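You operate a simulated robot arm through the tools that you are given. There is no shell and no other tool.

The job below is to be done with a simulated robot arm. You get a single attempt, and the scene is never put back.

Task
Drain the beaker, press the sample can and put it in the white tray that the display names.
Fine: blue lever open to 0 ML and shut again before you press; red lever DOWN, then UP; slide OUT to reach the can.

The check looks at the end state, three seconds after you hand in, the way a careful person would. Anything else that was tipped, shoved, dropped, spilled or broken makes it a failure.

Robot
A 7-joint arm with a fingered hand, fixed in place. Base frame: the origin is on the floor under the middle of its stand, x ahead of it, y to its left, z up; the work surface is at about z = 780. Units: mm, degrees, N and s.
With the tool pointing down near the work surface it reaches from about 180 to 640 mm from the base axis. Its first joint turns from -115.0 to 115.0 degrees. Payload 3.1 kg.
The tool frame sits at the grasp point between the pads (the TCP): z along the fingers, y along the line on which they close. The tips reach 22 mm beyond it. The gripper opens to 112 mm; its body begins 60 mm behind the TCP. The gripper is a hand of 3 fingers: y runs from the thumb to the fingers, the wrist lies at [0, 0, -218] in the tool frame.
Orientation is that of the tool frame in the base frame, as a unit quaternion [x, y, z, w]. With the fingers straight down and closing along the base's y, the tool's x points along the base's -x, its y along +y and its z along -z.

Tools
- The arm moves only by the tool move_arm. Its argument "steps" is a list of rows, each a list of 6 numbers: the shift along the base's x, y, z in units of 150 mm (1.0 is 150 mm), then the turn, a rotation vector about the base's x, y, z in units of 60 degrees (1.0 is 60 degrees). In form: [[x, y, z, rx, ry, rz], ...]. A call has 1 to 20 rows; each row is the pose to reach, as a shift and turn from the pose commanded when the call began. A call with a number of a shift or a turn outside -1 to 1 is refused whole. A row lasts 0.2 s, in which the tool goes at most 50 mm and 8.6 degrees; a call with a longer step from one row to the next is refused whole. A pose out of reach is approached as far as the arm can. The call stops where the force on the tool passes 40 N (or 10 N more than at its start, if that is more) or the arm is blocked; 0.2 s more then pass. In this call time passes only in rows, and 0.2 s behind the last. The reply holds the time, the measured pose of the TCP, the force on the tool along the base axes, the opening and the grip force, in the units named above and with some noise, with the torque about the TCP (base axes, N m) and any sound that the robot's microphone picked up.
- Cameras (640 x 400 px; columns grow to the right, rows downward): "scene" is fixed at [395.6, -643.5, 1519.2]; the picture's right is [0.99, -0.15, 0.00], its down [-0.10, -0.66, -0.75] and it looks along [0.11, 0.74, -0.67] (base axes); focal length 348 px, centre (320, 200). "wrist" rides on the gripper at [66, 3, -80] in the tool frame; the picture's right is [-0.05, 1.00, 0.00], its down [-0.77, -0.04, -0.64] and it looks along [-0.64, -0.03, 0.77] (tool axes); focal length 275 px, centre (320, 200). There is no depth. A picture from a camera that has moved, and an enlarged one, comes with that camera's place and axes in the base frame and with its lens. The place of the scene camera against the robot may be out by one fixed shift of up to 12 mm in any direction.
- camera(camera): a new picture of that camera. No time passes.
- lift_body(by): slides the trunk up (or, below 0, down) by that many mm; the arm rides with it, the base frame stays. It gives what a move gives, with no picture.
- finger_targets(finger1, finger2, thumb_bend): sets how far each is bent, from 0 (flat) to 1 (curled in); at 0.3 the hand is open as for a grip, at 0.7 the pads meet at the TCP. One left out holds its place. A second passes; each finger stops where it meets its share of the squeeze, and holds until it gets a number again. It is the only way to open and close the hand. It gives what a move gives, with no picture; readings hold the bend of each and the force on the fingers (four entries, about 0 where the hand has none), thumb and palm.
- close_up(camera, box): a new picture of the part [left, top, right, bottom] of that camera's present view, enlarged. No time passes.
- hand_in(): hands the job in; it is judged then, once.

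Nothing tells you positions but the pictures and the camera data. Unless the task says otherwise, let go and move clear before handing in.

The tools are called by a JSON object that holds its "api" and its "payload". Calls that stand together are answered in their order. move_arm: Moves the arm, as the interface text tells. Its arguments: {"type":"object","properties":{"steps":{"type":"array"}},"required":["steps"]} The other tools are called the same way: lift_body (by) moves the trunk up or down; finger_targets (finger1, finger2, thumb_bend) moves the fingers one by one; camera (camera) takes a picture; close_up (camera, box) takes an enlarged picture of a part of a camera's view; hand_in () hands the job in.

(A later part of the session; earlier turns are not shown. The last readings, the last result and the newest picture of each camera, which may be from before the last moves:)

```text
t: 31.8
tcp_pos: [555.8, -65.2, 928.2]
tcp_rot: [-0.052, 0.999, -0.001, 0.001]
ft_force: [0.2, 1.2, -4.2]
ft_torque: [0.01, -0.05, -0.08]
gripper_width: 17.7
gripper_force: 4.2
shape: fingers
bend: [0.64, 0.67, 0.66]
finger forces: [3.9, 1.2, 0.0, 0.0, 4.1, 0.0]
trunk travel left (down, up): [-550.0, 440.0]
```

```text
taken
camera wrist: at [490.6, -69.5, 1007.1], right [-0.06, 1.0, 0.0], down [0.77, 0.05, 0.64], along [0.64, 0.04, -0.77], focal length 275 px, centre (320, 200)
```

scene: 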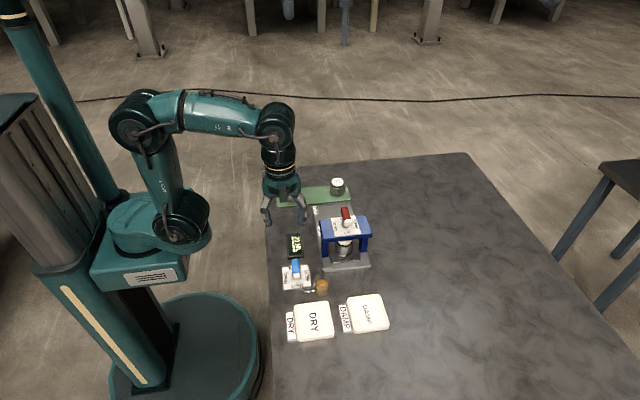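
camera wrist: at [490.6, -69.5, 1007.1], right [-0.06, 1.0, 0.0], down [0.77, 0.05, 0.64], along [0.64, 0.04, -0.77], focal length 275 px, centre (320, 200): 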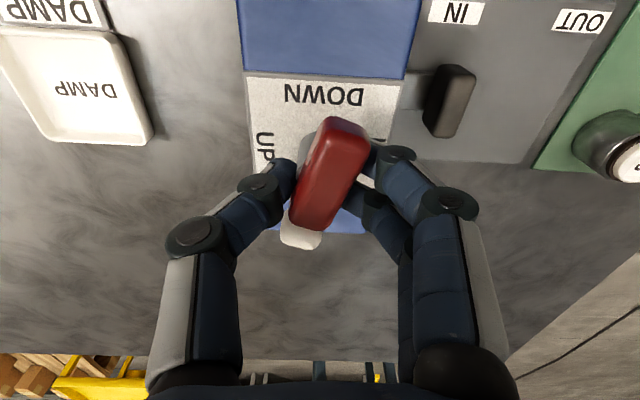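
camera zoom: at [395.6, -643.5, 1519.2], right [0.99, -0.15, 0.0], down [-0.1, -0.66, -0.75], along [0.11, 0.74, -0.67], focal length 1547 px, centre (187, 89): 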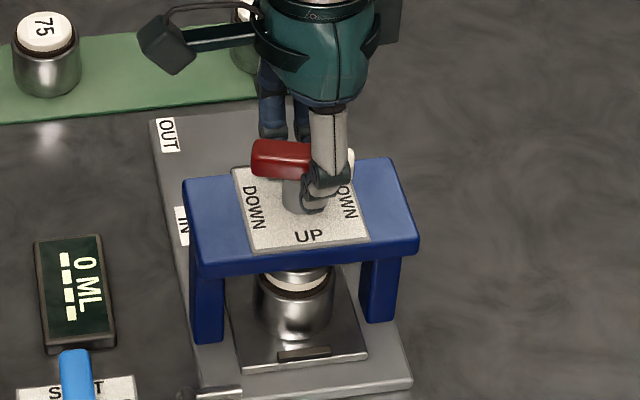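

The bar lags the hand and is still short of DOWN. I'll turn further.

{"api": "move_arm", "payload": {"steps": [[0, 0, 0, 0, 0, 0.1], [0, 0, 0, 0, 0, 0.2], [0, 0, 0, 0, 0, 0.3]]}}

{"api": "close_up", "payload": {"camera": "scene", "box": [290, 180, 410, 270]}}

{"api": "camera", "payload": {"camera": "wrist"}}

```text
t: 32.6
tcp_pos: [556.4, -65.0, 927.2]
tcp_rot: [-0.208, 0.978, -0.001, 0.0]
ft_force: [-0.2, 3.4, -2.9]
ft_torque: [0.04, 0.0, -0.09]
gripper_width: 17.9
gripper_force: 4.5
shape: fingers
bend: [0.63, 0.67, 0.66]
finger forces: [4.4, 2.0, 0.1, 0.0, 3.2, 0.0]
trunk travel left (down, up): [-550.0, 440.0]
```

```text
4.44 times, centred on (350, 225) of scene
camera zoom: at [395.6, -643.5, 1519.2], right [0.99, -0.15, 0.0], down [-0.1, -0.66, -0.75], along [0.11, 0.74, -0.67], focal length 1547 px, centre (187, 89)
```

zoom: 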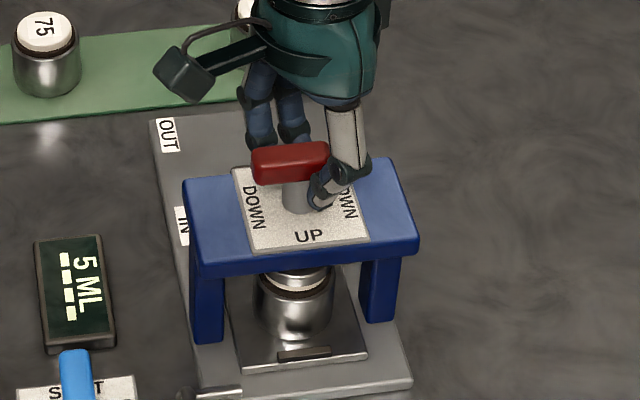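

```text
taken
camera wrist: at [495.2, -90.3, 1007.0], right [-0.36, 0.93, 0.0], down [0.72, 0.28, 0.64], along [0.59, 0.23, -0.77], focal length 275 px, centre (320, 200)
```

wrist: 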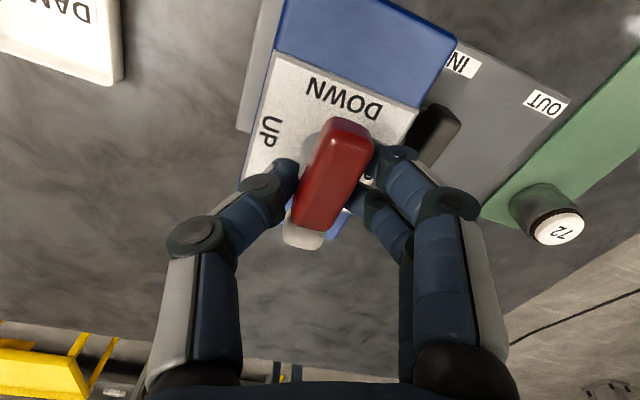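

The bar now lies along DOWN and the display shows 5 ML pressed out. I'll hold here for a moment and watch the display.

{"api": "move_arm", "payload": {"steps": [[0, 0, 0, 0, 0, 0], [0, 0, 0, 0, 0, 0], [0, 0, 0, 0, 0, 0], [0, 0, 0, 0, 0, 0], [0, 0, 0, 0, 0, 0], [0, 0, 0, 0, 0, 0], [0, 0, 0, 0, 0, 0], [0, 0, 0, 0, 0, 0]]}}

{"api": "close_up", "payload": {"camera": "scene", "box": [270, 190, 390, 300]}}

```text
t: 34.4
tcp_pos: [555.9, -65.8, 927.2]
tcp_rot: [-0.207, 0.978, -0.001, 0.0]
ft_force: [1.3, 4.8, -1.5]
ft_torque: [0.05, 0.0, -0.07]
gripper_width: 17.6
gripper_force: 4.9
shape: fingers
bend: [0.63, 0.67, 0.66]
finger forces: [4.5, 2.2, 0.1, 0.0, 2.9, 0.0]
trunk travel left (down, up): [-550.0, 440.0]
```

```text
3.64 times, centred on (330, 245) of scene
camera zoom: at [395.6, -643.5, 1519.2], right [0.99, -0.15, 0.0], down [-0.1, -0.66, -0.75], along [0.11, 0.74, -0.67], focal length 1266 px, centre (284, 36)
```

zoom: 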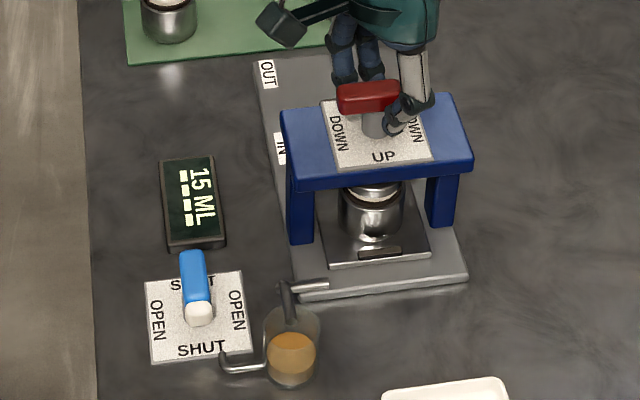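

The display has risen to 15 ML and the second line still shows dashes. I'll keep holding.

{"api": "move_arm", "payload": {"steps": [[0, 0, 0, 0, 0, 0], [0, 0, 0, 0, 0, 0], [0, 0, 0, 0, 0, 0], [0, 0, 0, 0, 0, 0], [0, 0, 0, 0, 0, 0], [0, 0, 0, 0, 0, 0], [0, 0, 0, 0, 0, 0], [0, 0, 0, 0, 0, 0], [0, 0, 0, 0, 0, 0], [0, 0, 0, 0, 0, 0], [0, 0, 0, 0, 0, 0], [0, 0, 0, 0, 0, 0], [0, 0, 0, 0, 0, 0], [0, 0, 0, 0, 0, 0]]}}

{"api": "close_up", "payload": {"camera": "scene", "box": [270, 190, 390, 300]}}

```text
t: 37.4
tcp_pos: [556.3, -66.5, 927.2]
tcp_rot: [-0.207, 0.978, -0.001, 0.0]
ft_force: [0.3, 3.5, -2.2]
ft_torque: [0.01, -0.01, -0.11]
gripper_width: 17.9
gripper_force: 5.1
shape: fingers
bend: [0.63, 0.67, 0.66]
finger forces: [4.5, 2.1, 0.0, 0.1, 3.0, 0.0]
trunk travel left (down, up): [-550.0, 440.0]
```

```text
3.64 times, centred on (330, 245) of scene
camera zoom: at [395.6, -643.5, 1519.2], right [0.99, -0.15, 0.0], down [-0.1, -0.66, -0.75], along [0.11, 0.74, -0.67], focal length 1266 px, centre (284, 36)
```

zoom: 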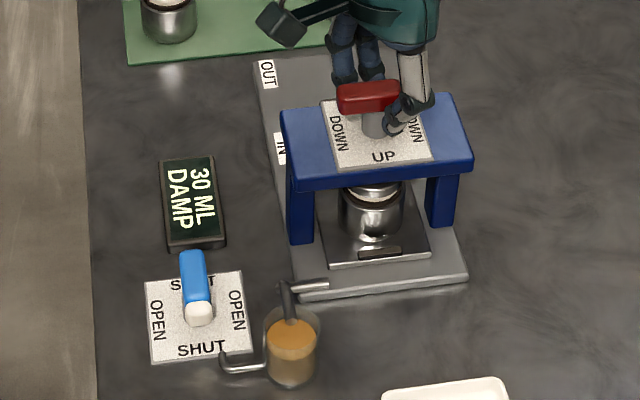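

The display now reads 30 ML, DAMP. I'll wait a bit more to confirm the reading is final.

{"api": "move_arm", "payload": {"steps": [[0, 0, 0, 0, 0, 0], [0, 0, 0, 0, 0, 0], [0, 0, 0, 0, 0, 0], [0, 0, 0, 0, 0, 0], [0, 0, 0, 0, 0, 0], [0, 0, 0, 0, 0, 0], [0, 0, 0, 0, 0, 0], [0, 0, 0, 0, 0, 0]]}}

{"api": "close_up", "payload": {"camera": "scene", "box": [280, 230, 340, 300]}}

```text
t: 39.2
tcp_pos: [557.0, -66.0, 926.9]
tcp_rot: [-0.207, 0.978, -0.001, 0.0]
ft_force: [2.0, 4.7, -2.9]
ft_torque: [0.07, -0.06, -0.1]
gripper_width: 18.0
gripper_force: 4.9
shape: fingers
bend: [0.63, 0.67, 0.66]
finger forces: [4.5, 2.3, 0.0, 0.1, 2.9, 0.1]
trunk travel left (down, up): [-550.0, 440.0]
```

```text
5.71 times, centred on (310, 265) of scene
camera zoom: at [395.6, -643.5, 1519.2], right [0.99, -0.15, 0.0], down [-0.1, -0.66, -0.75], along [0.11, 0.74, -0.67], focal length 1989 px, centre (377, -171)
```

zoom: 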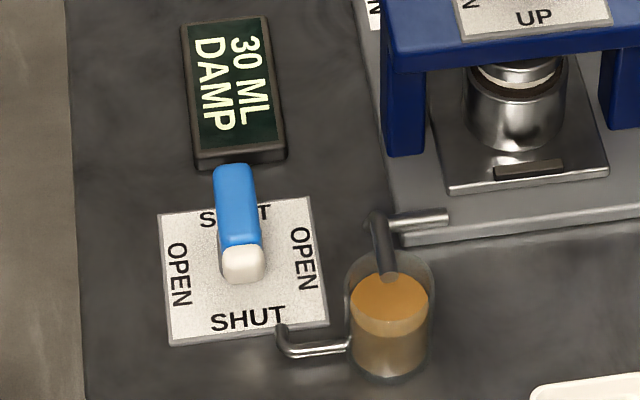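

The result is stable at DAMP. I'll turn the red lever back to UP.

{"api": "move_arm", "payload": {"steps": [[0, 0, 0, 0, 0, -0.125], [0, 0, 0, 0, 0, -0.25], [0, 0, 0, 0, 0, -0.375], [0, 0, 0, 0, 0, -0.5], [0, 0, 0, 0, 0, -0.625], [0, 0, 0, 0, 0, -0.75], [0, 0, 0, 0, 0, -0.875], [0, 0, 0, 0, 0, -1.0]]}}

{"api": "close_up", "payload": {"camera": "scene", "box": [290, 180, 410, 270]}}

```text
t: 41.0
tcp_pos: [556.2, -65.7, 926.7]
tcp_rot: [0.311, 0.95, -0.001, 0.0]
ft_force: [-1.0, -0.7, -0.9]
ft_torque: [-0.03, 0.04, 0.09]
gripper_width: 14.5
gripper_force: 4.6
shape: fingers
bend: [0.66, 0.64, 0.66]
finger forces: [2.0, 2.9, 0.0, 0.0, 5.0, 0.0]
trunk travel left (down, up): [-550.0, 440.0]
```

```text
4.44 times, centred on (350, 225) of scene
camera zoom: at [395.6, -643.5, 1519.2], right [0.99, -0.15, 0.0], down [-0.1, -0.66, -0.75], along [0.11, 0.74, -0.67], focal length 1547 px, centre (187, 89)
```

zoom: 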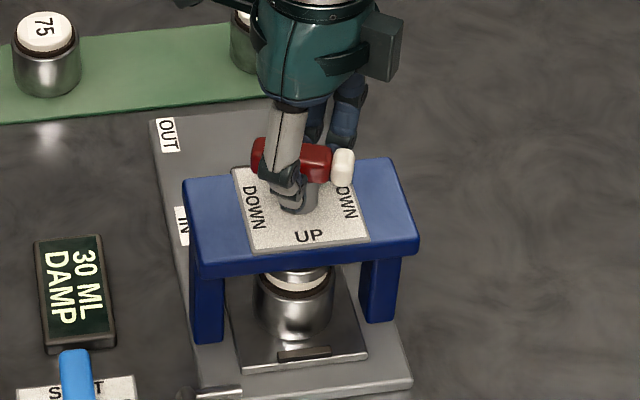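

There's some slack between the hand and the bar, but it is turning. I'll continue back toward UP.

{"api": "move_arm", "payload": {"steps": [[0, 0, 0, 0, 0, -0.125], [0, 0, 0, 0, 0, -0.25], [0, 0, 0, 0, 0, -0.375], [0, 0, 0, 0, 0, -0.5], [0, 0, 0, 0, 0, -0.625], [0, 0, 0, 0, 0, -0.75], [0, 0, 0, 0, 0, -0.875], [0, 0, 0, 0, 0, -0.92]]}}

{"api": "close_up", "payload": {"camera": "scene", "box": [290, 180, 410, 270]}}

{"api": "camera", "payload": {"camera": "wrist"}}

```text
t: 42.8
tcp_pos: [556.4, -64.1, 927.0]
tcp_rot: [0.716, 0.698, -0.001, -0.001]
ft_force: [-2.4, -0.7, 0.0]
ft_torque: [-0.01, 0.07, 0.1]
gripper_width: 14.2
gripper_force: 4.2
shape: fingers
bend: [0.67, 0.64, 0.66]
finger forces: [0.6, 3.2, 0.0, 0.1, 5.3, 0.1]
trunk travel left (down, up): [-550.0, 440.0]
```

```text
4.44 times, centred on (350, 225) of scene
camera zoom: at [395.6, -643.5, 1519.2], right [0.99, -0.15, 0.0], down [-0.1, -0.66, -0.75], along [0.11, 0.74, -0.67], focal length 1547 px, centre (187, 89)
```

zoom: 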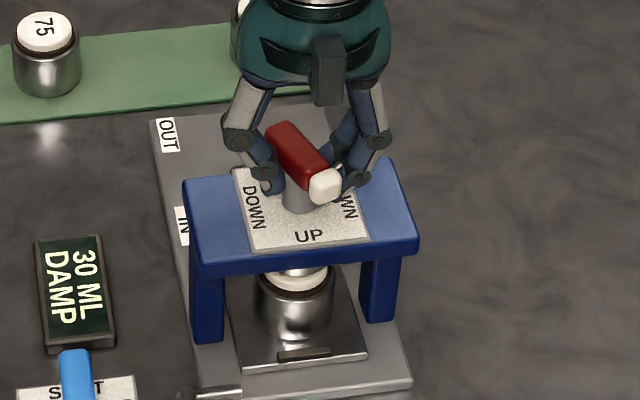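

```text
taken
camera wrist: at [561.2, 0.6, 1006.8], right [1.0, -0.07, 0.0], down [-0.05, -0.77, 0.64], along [-0.05, -0.63, -0.77], focal length 275 px, centre (320, 200)
```

wrist: 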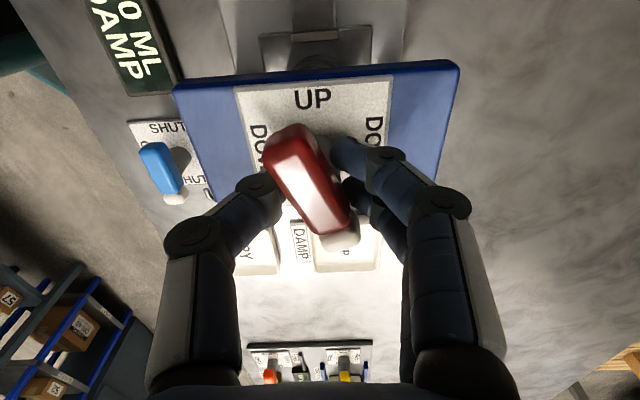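

The bar still has roughly 25° to go and the wrist is near its turning limit. I'll open the hand a little and push the bar's end with the two fingers towards -x, so both fingers square it to UP.

{"api": "finger_targets", "payload": {"finger1": 0.57, "finger2": 0.57, "thumb_bend": 0.5}}

{"api": "camera", "payload": {"camera": "wrist"}}

```text
t: 43.8
tcp_pos: [556.9, -65.3, 926.4]
tcp_rot: [0.715, 0.699, -0.001, 0.0]
ft_force: [0.4, -0.3, 0.0]
ft_torque: [-0.01, -0.01, 0.05]
gripper_width: 46.1
gripper_force: 0.1
shape: fingers
bend: [0.56, 0.56, 0.5]
finger forces: [0.0, 0.1, 0.1, 0.1, 0.0, 0.0]
trunk travel left (down, up): [-550.0, 440.0]
```

```text
taken
camera wrist: at [561.4, 0.5, 1006.6], right [1.0, -0.07, 0.0], down [-0.05, -0.77, 0.64], along [-0.05, -0.64, -0.77], focal length 275 px, centre (320, 200)
```

wrist: 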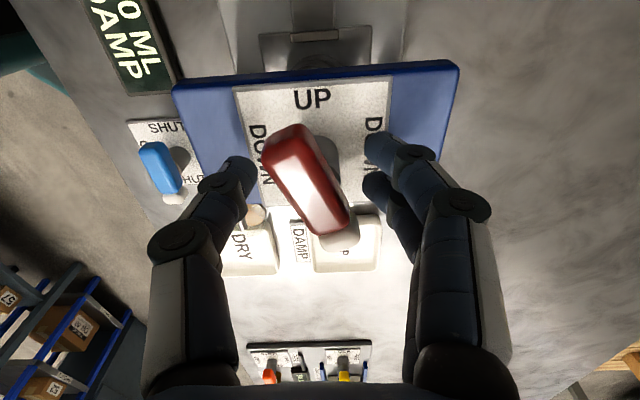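

The fingers are clear on the +x side. I'll push gently towards -x by about 12 mm.

{"api": "move_arm", "payload": {"steps": [[-0.02, -0.01, 0, 0, 0, 0.01], [-0.04, -0.015, 0, 0, 0, 0.02], [-0.06, -0.015, 0, 0, 0, 0.02], [-0.075, -0.015, 0, 0, 0, 0.02]]}}

{"api": "camera", "payload": {"camera": "wrist"}}

{"api": "close_up", "payload": {"camera": "scene", "box": [290, 180, 410, 270]}}

```text
t: 44.8
tcp_pos: [544.6, -66.7, 925.6]
tcp_rot: [0.708, 0.706, -0.002, 0.0]
ft_force: [0.8, 0.5, 0.0]
ft_torque: [0.02, -0.04, -0.02]
gripper_width: 46.0
gripper_force: 0.1
shape: fingers
bend: [0.56, 0.55, 0.5]
finger forces: [0.1, 0.6, 0.0, 0.1, 0.1, 0.0]
trunk travel left (down, up): [-550.0, 440.0]
```

```text
taken
camera wrist: at [549.3, -1.1, 1006.2], right [1.0, -0.05, 0.0], down [-0.04, -0.77, 0.64], along [-0.03, -0.64, -0.77], focal length 275 px, centre (320, 200)
```

wrist: 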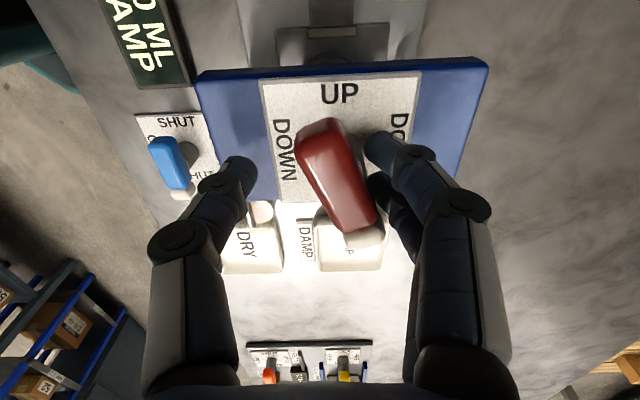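

```text
4.44 times, centred on (350, 225) of scene
camera zoom: at [395.6, -643.5, 1519.2], right [0.99, -0.15, 0.0], down [-0.1, -0.66, -0.75], along [0.11, 0.74, -0.67], focal length 1547 px, centre (187, 89)
```

zoom: 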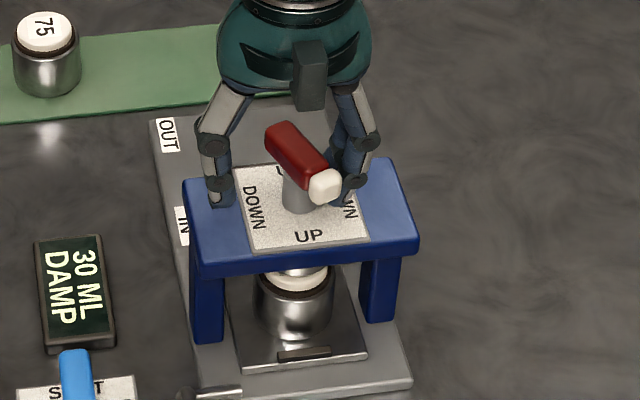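

Only light contact so far. I'll keep pushing in small increments.

{"api": "move_arm", "payload": {"steps": [[-0.02, 0, 0, 0, 0, 0], [-0.04, 0, 0, 0, 0, 0], [-0.055, 0, 0, 0, 0, 0]]}}

{"api": "camera", "payload": {"camera": "wrist"}}

{"api": "close_up", "payload": {"camera": "scene", "box": [290, 180, 410, 270]}}

```text
t: 45.6
tcp_pos: [538.7, -66.5, 927.0]
tcp_rot: [0.708, 0.706, -0.001, 0.0]
ft_force: [5.1, 0.9, 0.6]
ft_torque: [0.02, -0.11, 0.08]
gripper_width: 49.6
gripper_force: 2.7
shape: fingers
bend: [0.54, 0.52, 0.5]
finger forces: [1.9, 3.5, 0.1, 0.1, 0.0, 0.0]
trunk travel left (down, up): [-550.0, 440.0]
```

```text
taken
camera wrist: at [542.5, -1.2, 1006.4], right [1.0, -0.05, 0.0], down [-0.04, -0.77, 0.64], along [-0.03, -0.64, -0.77], focal length 275 px, centre (320, 200)
```

wrist: 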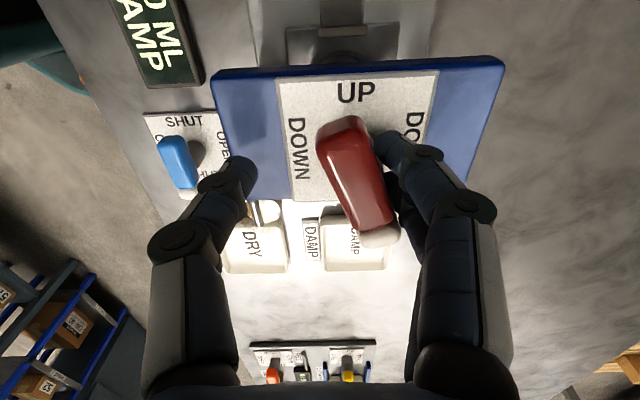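

```text
4.44 times, centred on (350, 225) of scene
camera zoom: at [395.6, -643.5, 1519.2], right [0.99, -0.15, 0.0], down [-0.1, -0.66, -0.75], along [0.11, 0.74, -0.67], focal length 1547 px, centre (187, 89)
```

zoom: 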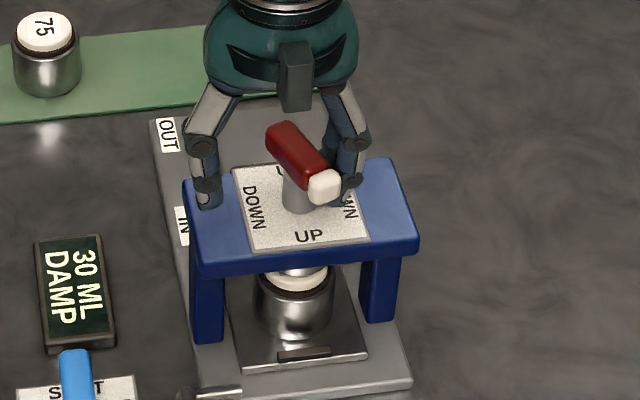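

The two fingers sit only about ±10 mm apart, so they pushed too near the pivot. I'll back off, shift toward the white end at -y and push there for more leverage.

{"api": "move_arm", "payload": {"steps": [[0.05, 0, 0, 0, 0, 0], [0.12, -0.05, 0, 0, 0, 0], [0.12, -0.1, 0, 0, 0, 0]]}}

{"api": "finger_targets", "payload": {"finger1": 0.57, "finger2": 0.57, "thumb_bend": 0.5}}

{"api": "camera", "payload": {"camera": "wrist"}}

{"api": "close_up", "payload": {"camera": "scene", "box": [310, 180, 390, 240]}}

```text
t: 46.4
tcp_pos: [554.3, -83.2, 927.0]
tcp_rot: [0.708, 0.706, -0.001, 0.0]
ft_force: [0.5, 0.9, -0.2]
ft_torque: [-0.01, -0.01, -0.02]
gripper_width: 46.7
gripper_force: 0.0
shape: fingers
bend: [0.56, 0.56, 0.5]
finger forces: [0.0, 0.1, 0.0, 0.0, 0.0, 0.0]
trunk travel left (down, up): [-550.0, 440.0]
```

```text
t: 47.4
tcp_pos: [554.8, -83.3, 927.3]
tcp_rot: [0.708, 0.707, 0.0, 0.0]
ft_force: [-0.3, 0.4, 0.2]
ft_torque: [-0.01, -0.02, 0.0]
gripper_width: 46.5
gripper_force: 0.0
shape: fingers
bend: [0.56, 0.56, 0.5]
finger forces: [0.1, 0.0, 0.1, 0.0, 0.0, 0.1]
trunk travel left (down, up): [-550.0, 440.0]
```

```text
taken
camera wrist: at [558.3, -17.4, 1007.1], right [1.0, -0.05, 0.0], down [-0.04, -0.77, 0.64], along [-0.03, -0.64, -0.77], focal length 275 px, centre (320, 200)
```

wrist: 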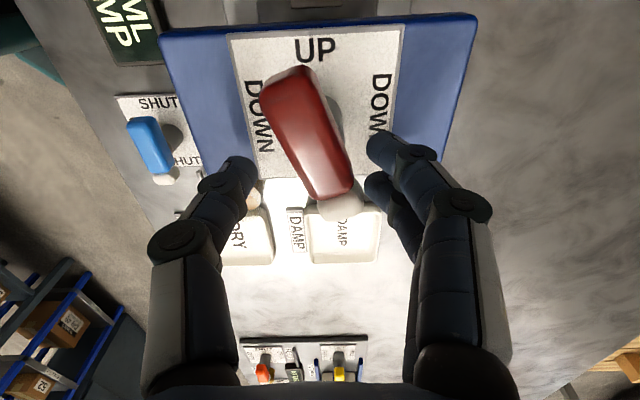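

```text
6.67 times, centred on (350, 210) of scene
camera zoom: at [395.6, -643.5, 1519.2], right [0.99, -0.15, 0.0], down [-0.1, -0.66, -0.75], along [0.11, 0.74, -0.67], focal length 2320 px, centre (120, 133)
```

zoom: 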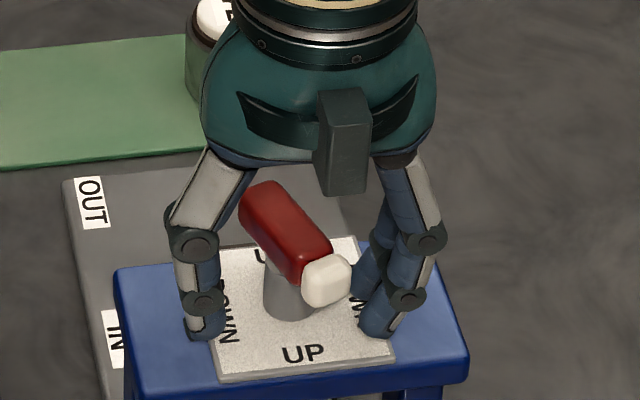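

The fingers are now level with the white end of the bar. I'll push towards -x in small steps.

{"api": "move_arm", "payload": {"steps": [[-0.03, 0, 0, 0, 0, 0], [-0.06, 0, 0, 0, 0, 0], [-0.09, 0, 0, 0, 0, 0], [-0.11, 0, 0, 0, 0, 0]]}}

{"api": "close_up", "payload": {"camera": "scene", "box": [310, 180, 390, 240]}}

```text
t: 48.4
tcp_pos: [539.3, -83.5, 926.6]
tcp_rot: [0.709, 0.705, -0.002, -0.001]
ft_force: [5.3, -2.5, -0.5]
ft_torque: [-0.05, -0.04, -0.1]
gripper_width: 51.0
gripper_force: 3.4
shape: fingers
bend: [0.53, 0.53, 0.5]
finger forces: [2.5, 3.8, 0.1, 0.1, 0.1, 0.0]
trunk travel left (down, up): [-550.0, 440.0]
```

```text
6.67 times, centred on (350, 210) of scene
camera zoom: at [395.6, -643.5, 1519.2], right [0.99, -0.15, 0.0], down [-0.1, -0.66, -0.75], along [0.11, 0.74, -0.67], focal length 2320 px, centre (120, 133)
```

zoom: 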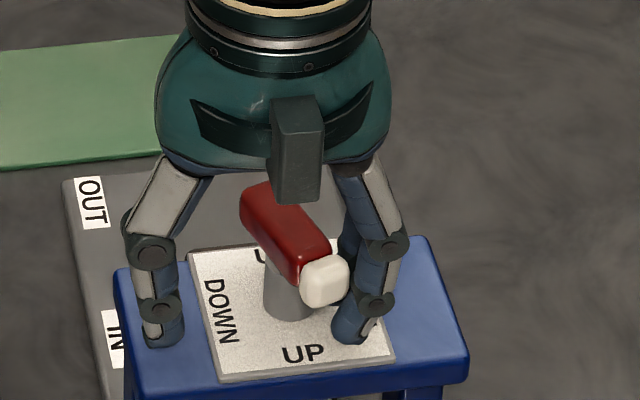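

Contact is made and the bar is just about to move. I'll continue the push.

{"api": "move_arm", "payload": {"steps": [[-0.02, 0, 0, 0, 0, 0], [-0.04, 0, 0, 0, 0, 0], [-0.06, 0, 0, 0, 0, 0], [-0.075, 0, 0, 0, 0, 0]]}}

{"api": "close_up", "payload": {"camera": "scene", "box": [310, 180, 390, 240]}}

{"api": "camera", "payload": {"camera": "wrist"}}

```text
t: 49.4
tcp_pos: [527.9, -85.5, 925.5]
tcp_rot: [0.709, 0.705, 0.0, 0.0]
ft_force: [13.4, -11.6, 3.6]
ft_torque: [-0.15, -0.25, -0.52]
gripper_width: 59.9
gripper_force: 10.6
shape: fingers
bend: [0.49, 0.5, 0.5]
finger forces: [7.1, 12.9, 0.0, 0.1, 0.0, 0.0]
trunk travel left (down, up): [-550.0, 440.0]
```

```text
6.67 times, centred on (350, 210) of scene
camera zoom: at [395.6, -643.5, 1519.2], right [0.99, -0.15, 0.0], down [-0.1, -0.66, -0.75], along [0.11, 0.74, -0.67], focal length 2320 px, centre (120, 133)
```

zoom: 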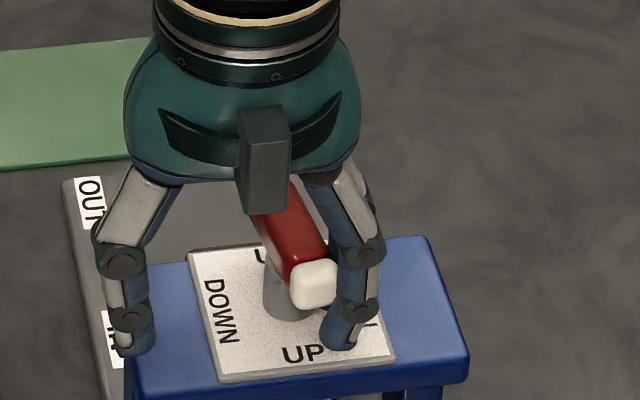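

```text
taken
camera wrist: at [532.4, -20.0, 1005.6], right [1.0, -0.05, 0.0], down [-0.04, -0.77, 0.64], along [-0.03, -0.64, -0.77], focal length 275 px, centre (320, 200)
```

wrist: 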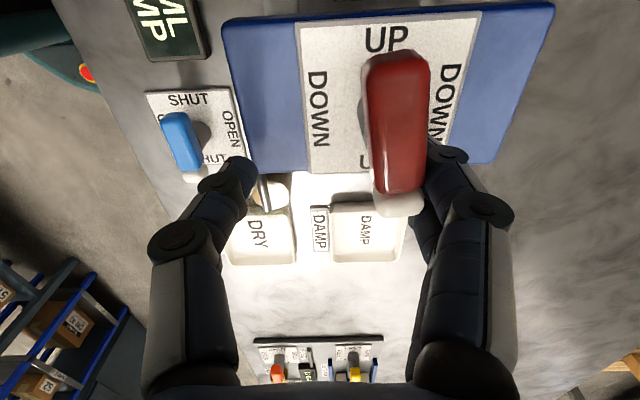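

The bar is within about 10° of UP, but the outer finger is catching the tip's corner. I'll back off, shift +y slightly and push again.

{"api": "move_arm", "payload": {"steps": [[0.06, 0, 0, 0, 0, 0], [0.12, 0.02, 0, 0, 0, 0], [0.12, 0.04, 0, 0, 0, 0]]}}

{"api": "finger_targets", "payload": {"finger1": 0.58, "finger2": 0.58, "thumb_bend": 0.5}}

{"api": "close_up", "payload": {"camera": "scene", "box": [310, 180, 390, 240]}}

{"api": "camera", "payload": {"camera": "wrist"}}

```text
t: 50.2
tcp_pos: [545.6, -77.1, 925.8]
tcp_rot: [0.707, 0.707, 0.0, -0.001]
ft_force: [3.9, -7.0, -2.3]
ft_torque: [-0.05, 0.03, -0.19]
gripper_width: 47.2
gripper_force: 4.3
shape: fingers
bend: [0.55, 0.52, 0.5]
finger forces: [0.2, 7.6, 0.1, 0.0, 0.0, 0.0]
trunk travel left (down, up): [-550.0, 440.0]
```

```text
t: 51.2
tcp_pos: [545.3, -75.9, 926.4]
tcp_rot: [0.707, 0.707, -0.001, -0.001]
ft_force: [4.2, -1.9, -3.2]
ft_torque: [-0.04, 0.02, -0.05]
gripper_width: 46.6
gripper_force: 2.4
shape: fingers
bend: [0.56, 0.52, 0.5]
finger forces: [1.0, 4.9, 0.0, 0.1, 0.0, 0.1]
trunk travel left (down, up): [-550.0, 440.0]
```

```text
6.67 times, centred on (350, 210) of scene
camera zoom: at [395.6, -643.5, 1519.2], right [0.99, -0.15, 0.0], down [-0.1, -0.66, -0.75], along [0.11, 0.74, -0.67], focal length 2320 px, centre (120, 133)
```

zoom: 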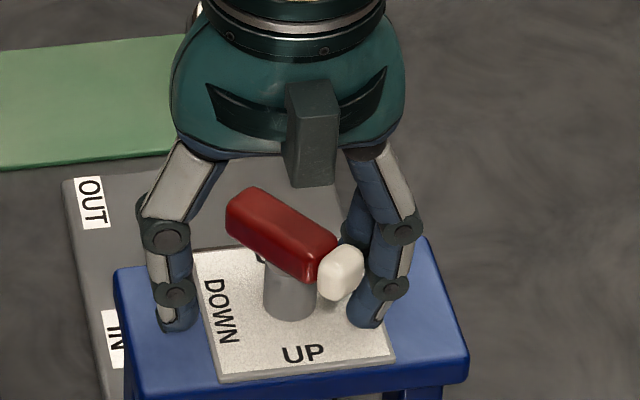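

```text
taken
camera wrist: at [549.4, -11.1, 1006.4], right [1.0, -0.05, 0.0], down [-0.04, -0.77, 0.64], along [-0.03, -0.64, -0.77], focal length 275 px, centre (320, 200)
```

wrist: 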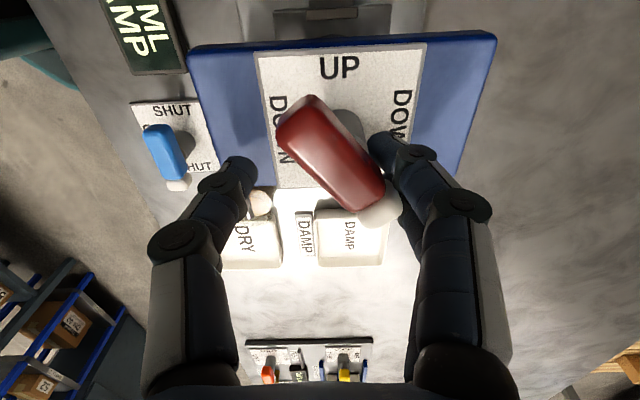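

The outer finger hooked the tip and dragged the bar partway back, so I'll stop pushing. I'll open, lift clear and regrip the bar nearer its white end, so I can swing it around the pivot with more leverage.

{"api": "finger_targets", "payload": {"finger1": 0.45, "finger2": 0.45, "thumb_bend": 0.5}}

{"api": "close_up", "payload": {"camera": "scene", "box": [310, 180, 390, 240]}}

```text
t: 52.2
tcp_pos: [544.8, -76.7, 927.1]
tcp_rot: [0.708, 0.707, -0.001, 0.0]
ft_force: [0.5, 0.7, -0.2]
ft_torque: [0.03, -0.03, 0.0]
gripper_width: 61.7
gripper_force: 0.0
shape: fingers
bend: [0.45, 0.45, 0.5]
finger forces: [0.1, 0.1, 0.0, 0.1, 0.1, 0.0]
trunk travel left (down, up): [-550.0, 440.0]
```

```text
6.67 times, centred on (350, 210) of scene
camera zoom: at [395.6, -643.5, 1519.2], right [0.99, -0.15, 0.0], down [-0.1, -0.66, -0.75], along [0.11, 0.74, -0.67], focal length 2320 px, centre (120, 133)
```

zoom: 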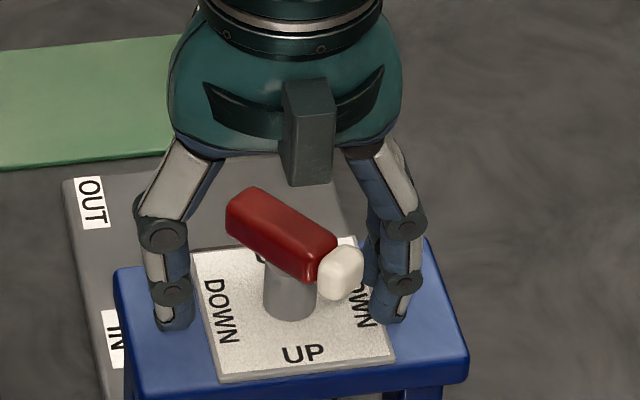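

The fingers are clear of the bar. I'll lift up, rotate the hand to match the bar and take a picture.

{"api": "move_arm", "payload": {"steps": [[0, 0, 0.15, 0, 0, 0], [0, 0, 0.3, 0, 0, 0], [0.05, 0, 0.4, 0, 0, 0.12], [0.1, 0, 0.4, 0, 0, 0.24], [0.12, 0, 0.4, 0, 0, 0.36], [0.12, 0, 0.4, 0, 0, 0.48], [0.12, 0, 0.4, 0, 0, 0.6]]}}

{"api": "camera", "payload": {"camera": "wrist"}}

{"api": "close_up", "payload": {"camera": "scene", "box": [270, 190, 390, 300]}}

```text
t: 53.8
tcp_pos: [562.6, -77.4, 986.3]
tcp_rot: [0.454, 0.891, -0.001, -0.001]
ft_force: [0.1, 0.4, 0.0]
ft_torque: [0.01, 0.01, 0.03]
gripper_width: 61.6
gripper_force: 0.1
shape: fingers
bend: [0.45, 0.45, 0.5]
finger forces: [0.1, 0.0, 0.1, 0.0, 0.0, 0.0]
trunk travel left (down, up): [-550.0, 440.0]
```

```text
taken
camera wrist: at [527.4, -22.6, 1066.6], right [0.84, 0.55, 0.0], down [0.42, -0.64, 0.64], along [0.35, -0.53, -0.77], focal length 275 px, centre (320, 200)
```

wrist: 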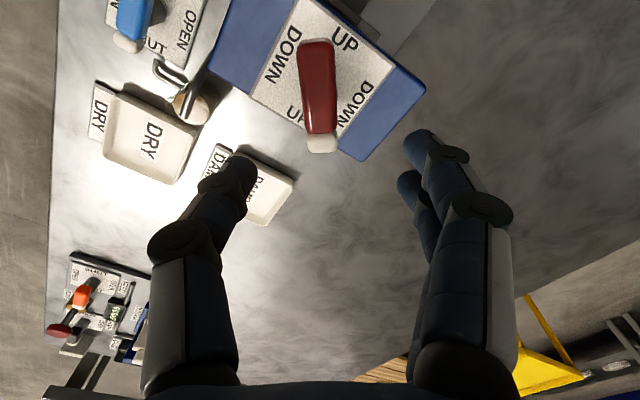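

```text
3.64 times, centred on (330, 245) of scene
camera zoom: at [395.6, -643.5, 1519.2], right [0.99, -0.15, 0.0], down [-0.1, -0.66, -0.75], along [0.11, 0.74, -0.67], focal length 1266 px, centre (284, 36)
```

zoom: 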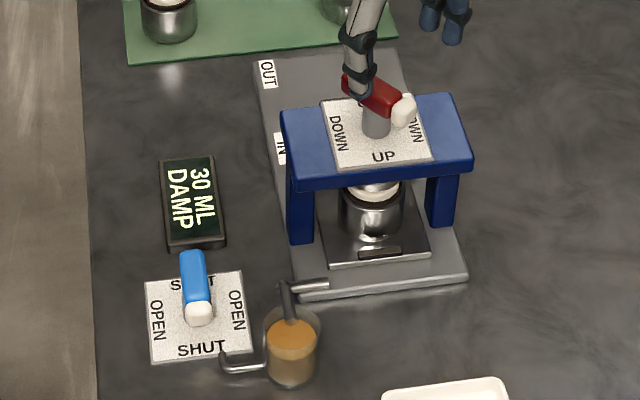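

The display still reads 30 ML, DAMP, and the bar is about 36° off UP, which the hand now matches. I'll descend with the grip about 14 mm out toward the white end.

{"api": "move_arm", "payload": {"steps": [[0.007, 0.012, -0.15, 0, 0, 0], [0.007, 0.012, -0.3, 0, 0, 0], [0.007, 0.012, -0.395, 0, 0, 0]]}}

{"api": "finger_targets", "payload": {"finger1": 0.69, "finger2": 0.69, "thumb_bend": 0.69}}

{"api": "camera", "payload": {"camera": "wrist"}}

{"api": "close_up", "payload": {"camera": "scene", "box": [310, 180, 390, 240]}}

```text
t: 54.6
tcp_pos: [563.7, -75.1, 925.2]
tcp_rot: [0.454, 0.891, -0.001, -0.001]
ft_force: [0.5, -0.1, -0.3]
ft_torque: [-0.01, -0.03, -0.01]
gripper_width: 61.6
gripper_force: 0.0
shape: fingers
bend: [0.45, 0.45, 0.5]
finger forces: [0.0, 0.1, 0.1, 0.0, 0.1, 0.0]
trunk travel left (down, up): [-550.0, 440.0]
```

```text
t: 55.6
tcp_pos: [563.4, -75.4, 926.2]
tcp_rot: [0.455, 0.891, -0.001, 0.0]
ft_force: [-1.0, -0.9, -4.3]
ft_torque: [0.04, 0.01, -0.03]
gripper_width: 14.0
gripper_force: 4.3
shape: fingers
bend: [0.65, 0.66, 0.67]
finger forces: [1.9, 2.0, 0.0, 0.0, 4.5, 0.1]
trunk travel left (down, up): [-550.0, 440.0]
```

```text
taken
camera wrist: at [528.5, -20.7, 1006.4], right [0.84, 0.55, 0.0], down [0.42, -0.65, 0.64], along [0.35, -0.53, -0.77], focal length 275 px, centre (320, 200)
```

wrist: 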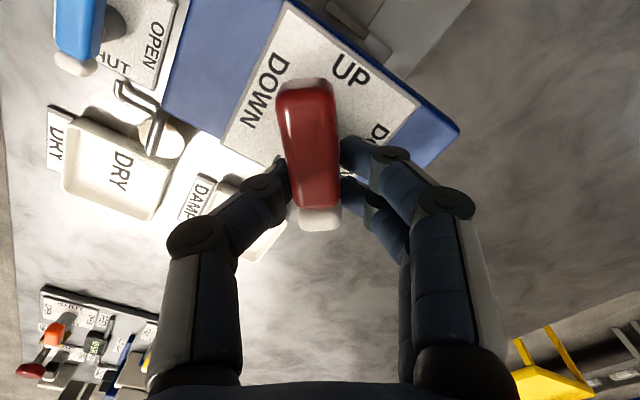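

```text
6.67 times, centred on (350, 210) of scene
camera zoom: at [395.6, -643.5, 1519.2], right [0.99, -0.15, 0.0], down [-0.1, -0.66, -0.75], along [0.11, 0.74, -0.67], focal length 2320 px, centre (120, 133)
```

zoom: 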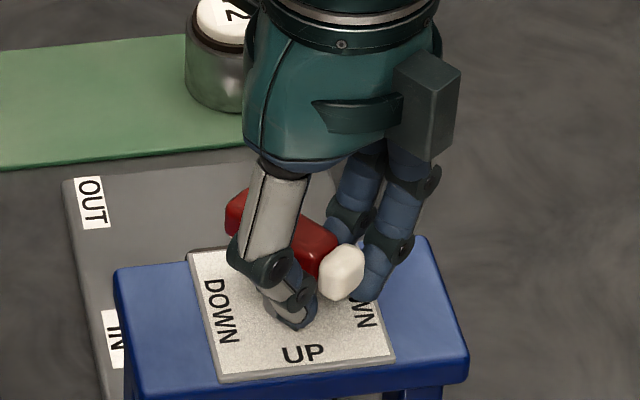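

I have a good grip near the white end. I'll swing it along the arc around the pivot toward UP.

{"api": "move_arm", "payload": {"steps": [[-0.011, -0.006, 0, 0, 0, -0.133], [-0.022, -0.011, 0, 0, 0, -0.267], [-0.036, -0.015, 0, 0, 0, -0.4], [-0.05, -0.016, 0, 0, 0, -0.533], [-0.07, -0.016, 0, 0, 0, -0.65]]}}

{"api": "camera", "payload": {"camera": "wrist"}}

{"api": "close_up", "payload": {"camera": "scene", "box": [310, 180, 390, 240]}}

```text
t: 56.8
tcp_pos: [555.2, -79.2, 926.8]
tcp_rot: [0.727, 0.687, 0.0, -0.001]
ft_force: [5.3, -0.4, -4.5]
ft_torque: [-0.02, -0.04, 0.02]
gripper_width: 12.7
gripper_force: 4.3
shape: fingers
bend: [0.65, 0.64, 0.67]
finger forces: [2.8, 3.5, 0.0, 0.1, 2.9, 0.0]
trunk travel left (down, up): [-550.0, 440.0]
```

```text
taken
camera wrist: at [563.1, -13.0, 1006.9], right [0.99, -0.1, 0.0], down [-0.08, -0.77, 0.64], along [-0.07, -0.63, -0.77], focal length 275 px, centre (320, 200)
```

wrist: 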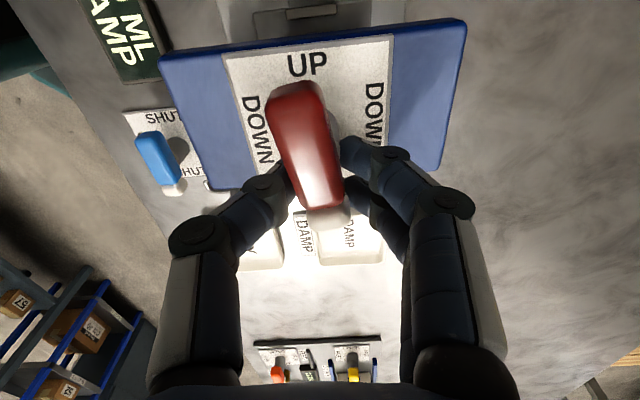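

```text
6.67 times, centred on (350, 210) of scene
camera zoom: at [395.6, -643.5, 1519.2], right [0.99, -0.15, 0.0], down [-0.1, -0.66, -0.75], along [0.11, 0.74, -0.67], focal length 2320 px, centre (120, 133)
```

zoom: 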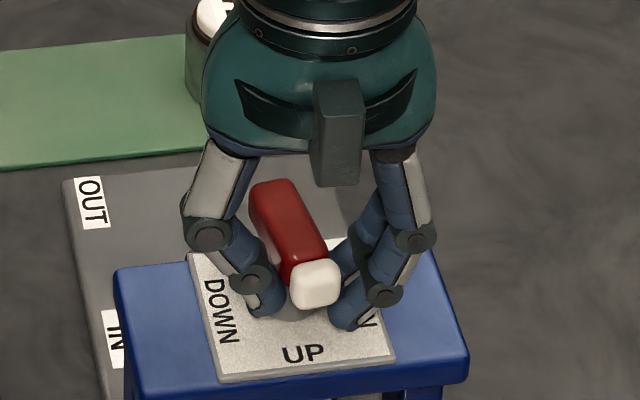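

The bar is now within about 7° of UP. I'll nudge it a little further.

{"api": "move_arm", "payload": {"steps": [[-0.02, 0.002, 0, 0, 0, -0.06], [-0.04, 0.004, 0, 0, 0, -0.12]]}}

{"api": "camera", "payload": {"camera": "wrist"}}

{"api": "close_up", "payload": {"camera": "scene", "box": [310, 180, 390, 240]}}

```text
t: 57.4
tcp_pos: [549.9, -76.6, 927.0]
tcp_rot: [0.768, 0.64, -0.001, 0.0]
ft_force: [9.9, -2.4, 0.5]
ft_torque: [0.0, -0.13, 0.0]
gripper_width: 14.0
gripper_force: 5.0
shape: fingers
bend: [0.64, 0.63, 0.68]
finger forces: [5.1, 5.0, 0.0, 0.0, 0.8, 0.0]
trunk travel left (down, up): [-550.0, 440.0]
```

```text
taken
camera wrist: at [565.4, -13.8, 1007.0], right [0.97, -0.23, 0.0], down [-0.17, -0.75, 0.64], along [-0.14, -0.62, -0.77], focal length 275 px, centre (320, 200)
```

wrist: 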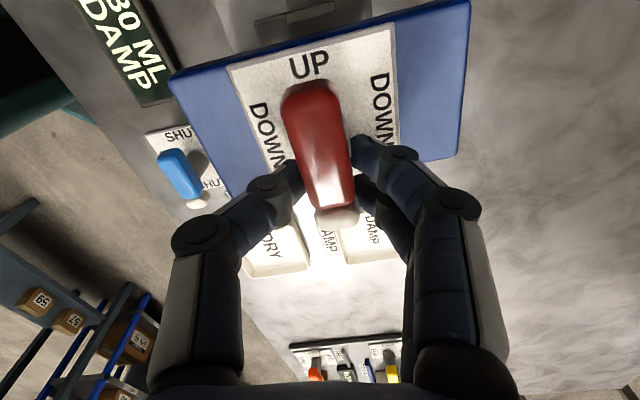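

```text
6.67 times, centred on (350, 210) of scene
camera zoom: at [395.6, -643.5, 1519.2], right [0.99, -0.15, 0.0], down [-0.1, -0.66, -0.75], along [0.11, 0.74, -0.67], focal length 2320 px, centre (120, 133)
```

zoom: 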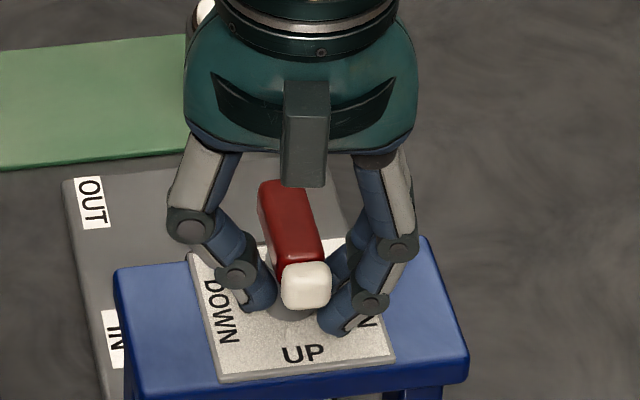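

The bar now looks aligned with UP. I'll press a touch more to make sure it is seated, then release.

{"api": "move_arm", "payload": {"steps": [[-0.012, 0, 0, 0, 0, 0], [-0.012, 0, 0, 0, 0, 0]]}}

{"api": "close_up", "payload": {"camera": "scene", "box": [310, 180, 390, 240]}}

{"api": "close_up", "payload": {"camera": "scene", "box": [310, 210, 380, 275]}}

```text
t: 58.0
tcp_pos: [548.2, -76.4, 926.9]
tcp_rot: [0.769, 0.639, 0.0, -0.001]
ft_force: [12.1, -3.4, 4.0]
ft_torque: [-0.02, -0.23, -0.03]
gripper_width: 14.6
gripper_force: 6.5
shape: fingers
bend: [0.64, 0.63, 0.69]
finger forces: [7.1, 5.5, 0.0, 0.0, 0.0, 0.0]
trunk travel left (down, up): [-550.0, 440.0]
```

```text
6.67 times, centred on (350, 210) of scene
camera zoom: at [395.6, -643.5, 1519.2], right [0.99, -0.15, 0.0], down [-0.1, -0.66, -0.75], along [0.11, 0.74, -0.67], focal length 2320 px, centre (120, 133)
```

zoom: 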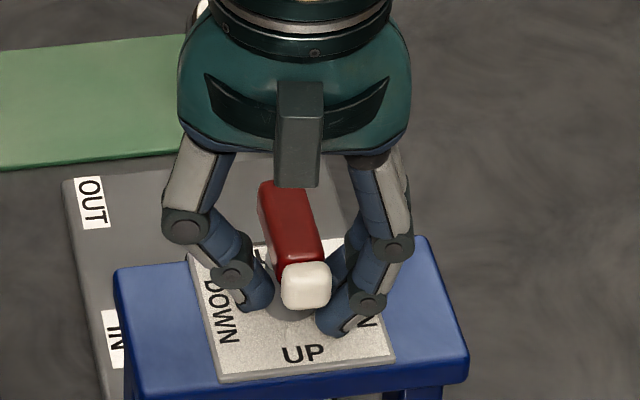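

```text
6.15 times, centred on (345, 242) of scene
camera zoom: at [395.6, -643.5, 1519.2], right [0.99, -0.15, 0.0], down [-0.1, -0.66, -0.75], along [0.11, 0.74, -0.67], focal length 2142 px, centre (166, -62)
```

zoom: 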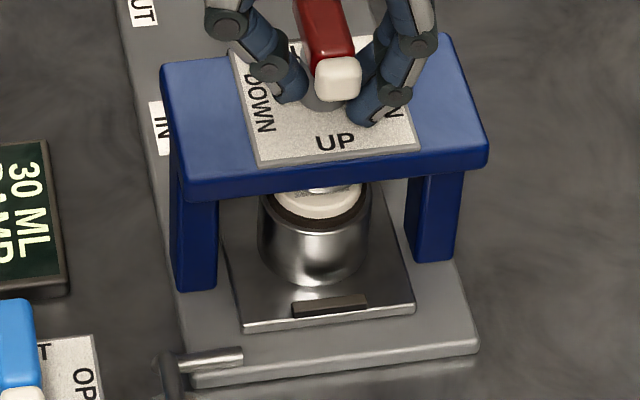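

The lever is against its UP stop and the press head has risen. I'll release and lift away.

{"api": "finger_targets", "payload": {"finger1": 0.52, "finger2": 0.52, "thumb_bend": 0.52}}

{"api": "move_arm", "payload": {"steps": [[0, 0, 0.1, 0, 0, 0], [0, 0, 0.3, 0, 0, 0.05], [0, 0, 0.6, 0, 0, 0.1], [0, 0.2, 0.7, 0, 0, 0.16], [0, 0.5, 0.7, 0, 0, 0.16]]}}

{"api": "camera", "payload": {"camera": "wrist"}}

{"api": "close_up", "payload": {"camera": "scene", "box": [290, 180, 390, 275]}}

```text
t: 59.0
tcp_pos: [546.6, -76.6, 927.6]
tcp_rot: [0.768, 0.641, -0.001, 0.0]
ft_force: [-0.8, -0.2, 0.4]
ft_torque: [-0.04, 0.02, 0.01]
gripper_width: 48.8
gripper_force: 0.0
shape: fingers
bend: [0.52, 0.52, 0.52]
finger forces: [0.0, 0.1, 0.0, 0.0, 0.1, 0.0]
trunk travel left (down, up): [-550.0, 440.0]
```

```text
t: 60.2
tcp_pos: [546.7, 0.6, 1029.9]
tcp_rot: [0.711, 0.703, -0.001, 0.0]
ft_force: [0.0, 0.0, 0.4]
ft_torque: [-0.01, 0.0, 0.0]
gripper_width: 48.9
gripper_force: 0.1
shape: fingers
bend: [0.52, 0.52, 0.52]
finger forces: [0.1, 0.0, 0.0, 0.0, 0.0, 0.0]
trunk travel left (down, up): [-550.0, 440.0]
```

```text
taken
camera wrist: at [552.1, 65.8, 1109.4], right [1.0, -0.06, 0.0], down [-0.04, -0.77, 0.64], along [-0.04, -0.64, -0.77], focal length 275 px, centre (320, 200)
```

wrist: 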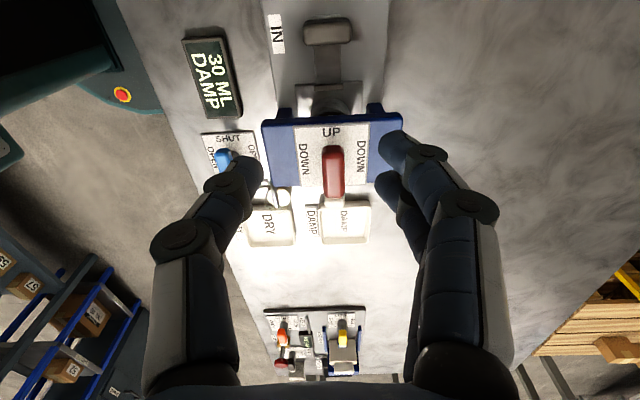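

```text
4.21 times, centred on (340, 228) of scene
camera zoom: at [395.6, -643.5, 1519.2], right [0.99, -0.15, 0.0], down [-0.1, -0.66, -0.75], along [0.11, 0.74, -0.67], focal length 1466 px, centre (236, 84)
```

zoom: 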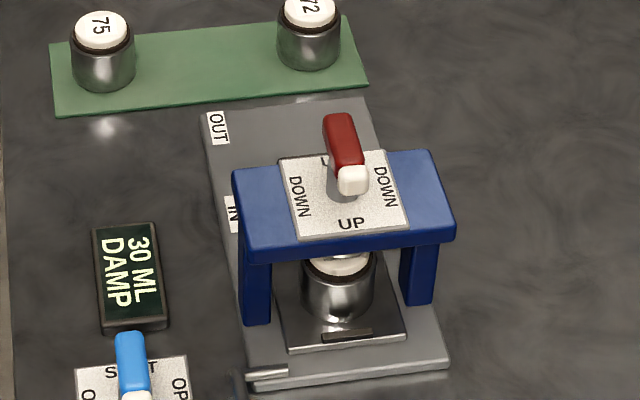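

The press is UP and the display reads DAMP. Next I'll take a closer look at the slide handle behind the press.

{"api": "move_arm", "payload": {"steps": [[0.02, 0.25, 0, 0, 0, 0], [0.04, 0.5, 0, 0, 0, 0], [0.04, 0.6, 0, 0, 0, 0]]}}

{"api": "camera", "payload": {"camera": "wrist"}}

{"api": "close_up", "payload": {"camera": "wrist", "box": [240, 0, 440, 160]}}

```text
t: 61.0
tcp_pos: [549.3, 88.6, 1031.6]
tcp_rot: [0.711, 0.703, -0.001, 0.0]
ft_force: [-0.4, 0.1, 0.8]
ft_torque: [0.02, -0.01, -0.03]
gripper_width: 48.8
gripper_force: 0.1
shape: fingers
bend: [0.52, 0.52, 0.52]
finger forces: [0.1, 0.1, 0.1, 0.1, 0.0, 0.0]
trunk travel left (down, up): [-550.0, 440.0]
```

```text
taken
camera wrist: at [555.1, 153.3, 1111.8], right [1.0, -0.06, 0.0], down [-0.04, -0.77, 0.64], along [-0.04, -0.64, -0.77], focal length 275 px, centre (320, 200)
```

wrist: 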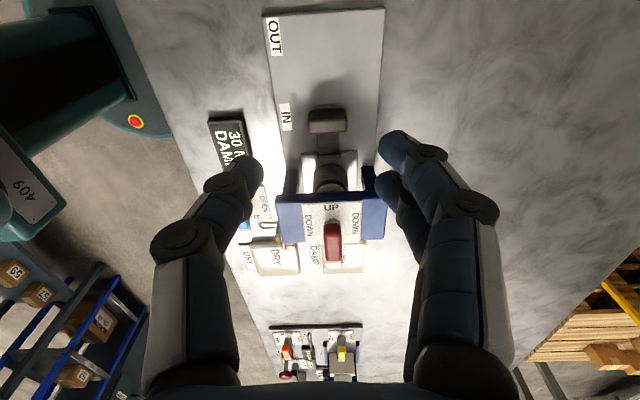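

```text
2.50 times, centred on (340, 80) of wrist
camera zoom: at [555.1, 153.3, 1111.8], right [1.0, -0.06, 0.0], down [-0.04, -0.77, 0.64], along [-0.04, -0.64, -0.77], focal length 688 px, centre (270, 500)
```

zoom: 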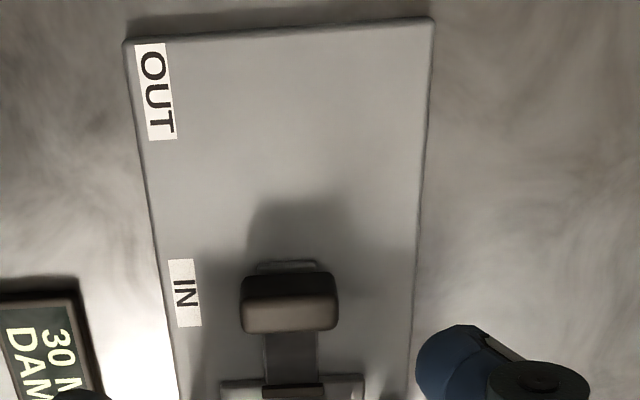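

The slide handle is about 42 mm wide in x and 15 mm thick in y, centered near (555.5, 23) with its top at z≈831. I'll open the hand, come down above it from the +y side and grip across x.

{"api": "finger_targets", "payload": {"finger1": 0.44, "finger2": 0.44, "thumb_bend": 0.44}}

{"api": "move_arm", "payload": {"steps": [[0.01, -0.05, -0.25, 0, 0, 0], [0.02, -0.15, -0.5, 0, 0, 0.005], [0.03, -0.27, -0.75, 0, 0, 0.01], [0.035, -0.35, -0.9, 0, 0, 0.01]]}}

{"api": "camera", "payload": {"camera": "wrist"}}

{"api": "close_up", "payload": {"camera": "scene", "box": [280, 150, 400, 250]}}

```text
t: 62.0
tcp_pos: [549.5, 87.1, 1032.1]
tcp_rot: [0.711, 0.703, -0.001, 0.0]
ft_force: [-0.5, -0.4, 0.0]
ft_torque: [-0.04, -0.02, 0.01]
gripper_width: 71.7
gripper_force: 0.1
shape: fingers
bend: [0.44, 0.44, 0.44]
finger forces: [0.0, 0.1, 0.1, 0.0, 0.0, 0.1]
trunk travel left (down, up): [-550.0, 440.0]
```

```text
t: 63.0
tcp_pos: [557.2, 35.6, 899.7]
tcp_rot: [0.707, 0.707, -0.001, 0.0]
ft_force: [-0.4, 0.4, -0.4]
ft_torque: [-0.02, -0.01, -0.03]
gripper_width: 71.6
gripper_force: 0.1
shape: fingers
bend: [0.44, 0.44, 0.44]
finger forces: [0.1, 0.1, 0.0, 0.0, 0.0, 0.1]
trunk travel left (down, up): [-550.0, 440.0]
```

```text
taken
camera wrist: at [561.0, 100.3, 979.4], right [1.0, -0.05, 0.0], down [-0.04, -0.77, 0.64], along [-0.03, -0.64, -0.77], focal length 275 px, centre (320, 200)
```

wrist: 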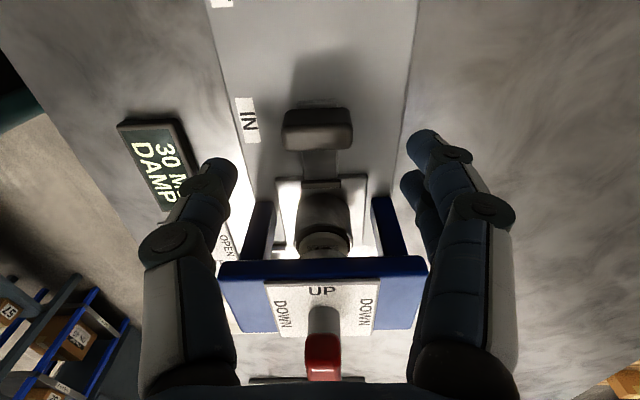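

```text
4.00 times, centred on (340, 200) of scene
camera zoom: at [395.6, -643.5, 1519.2], right [0.99, -0.15, 0.0], down [-0.1, -0.66, -0.75], along [0.11, 0.74, -0.67], focal length 1392 px, centre (240, 200)
```

zoom: 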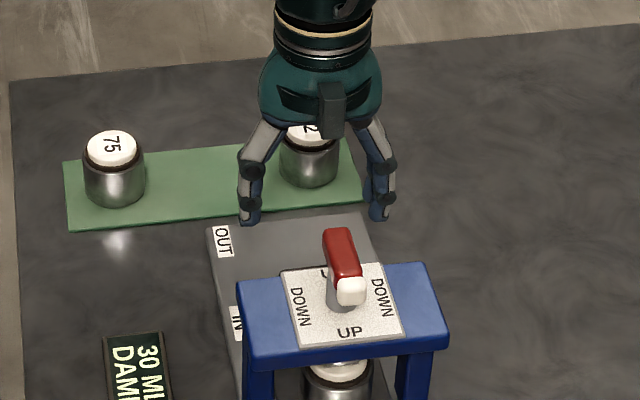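

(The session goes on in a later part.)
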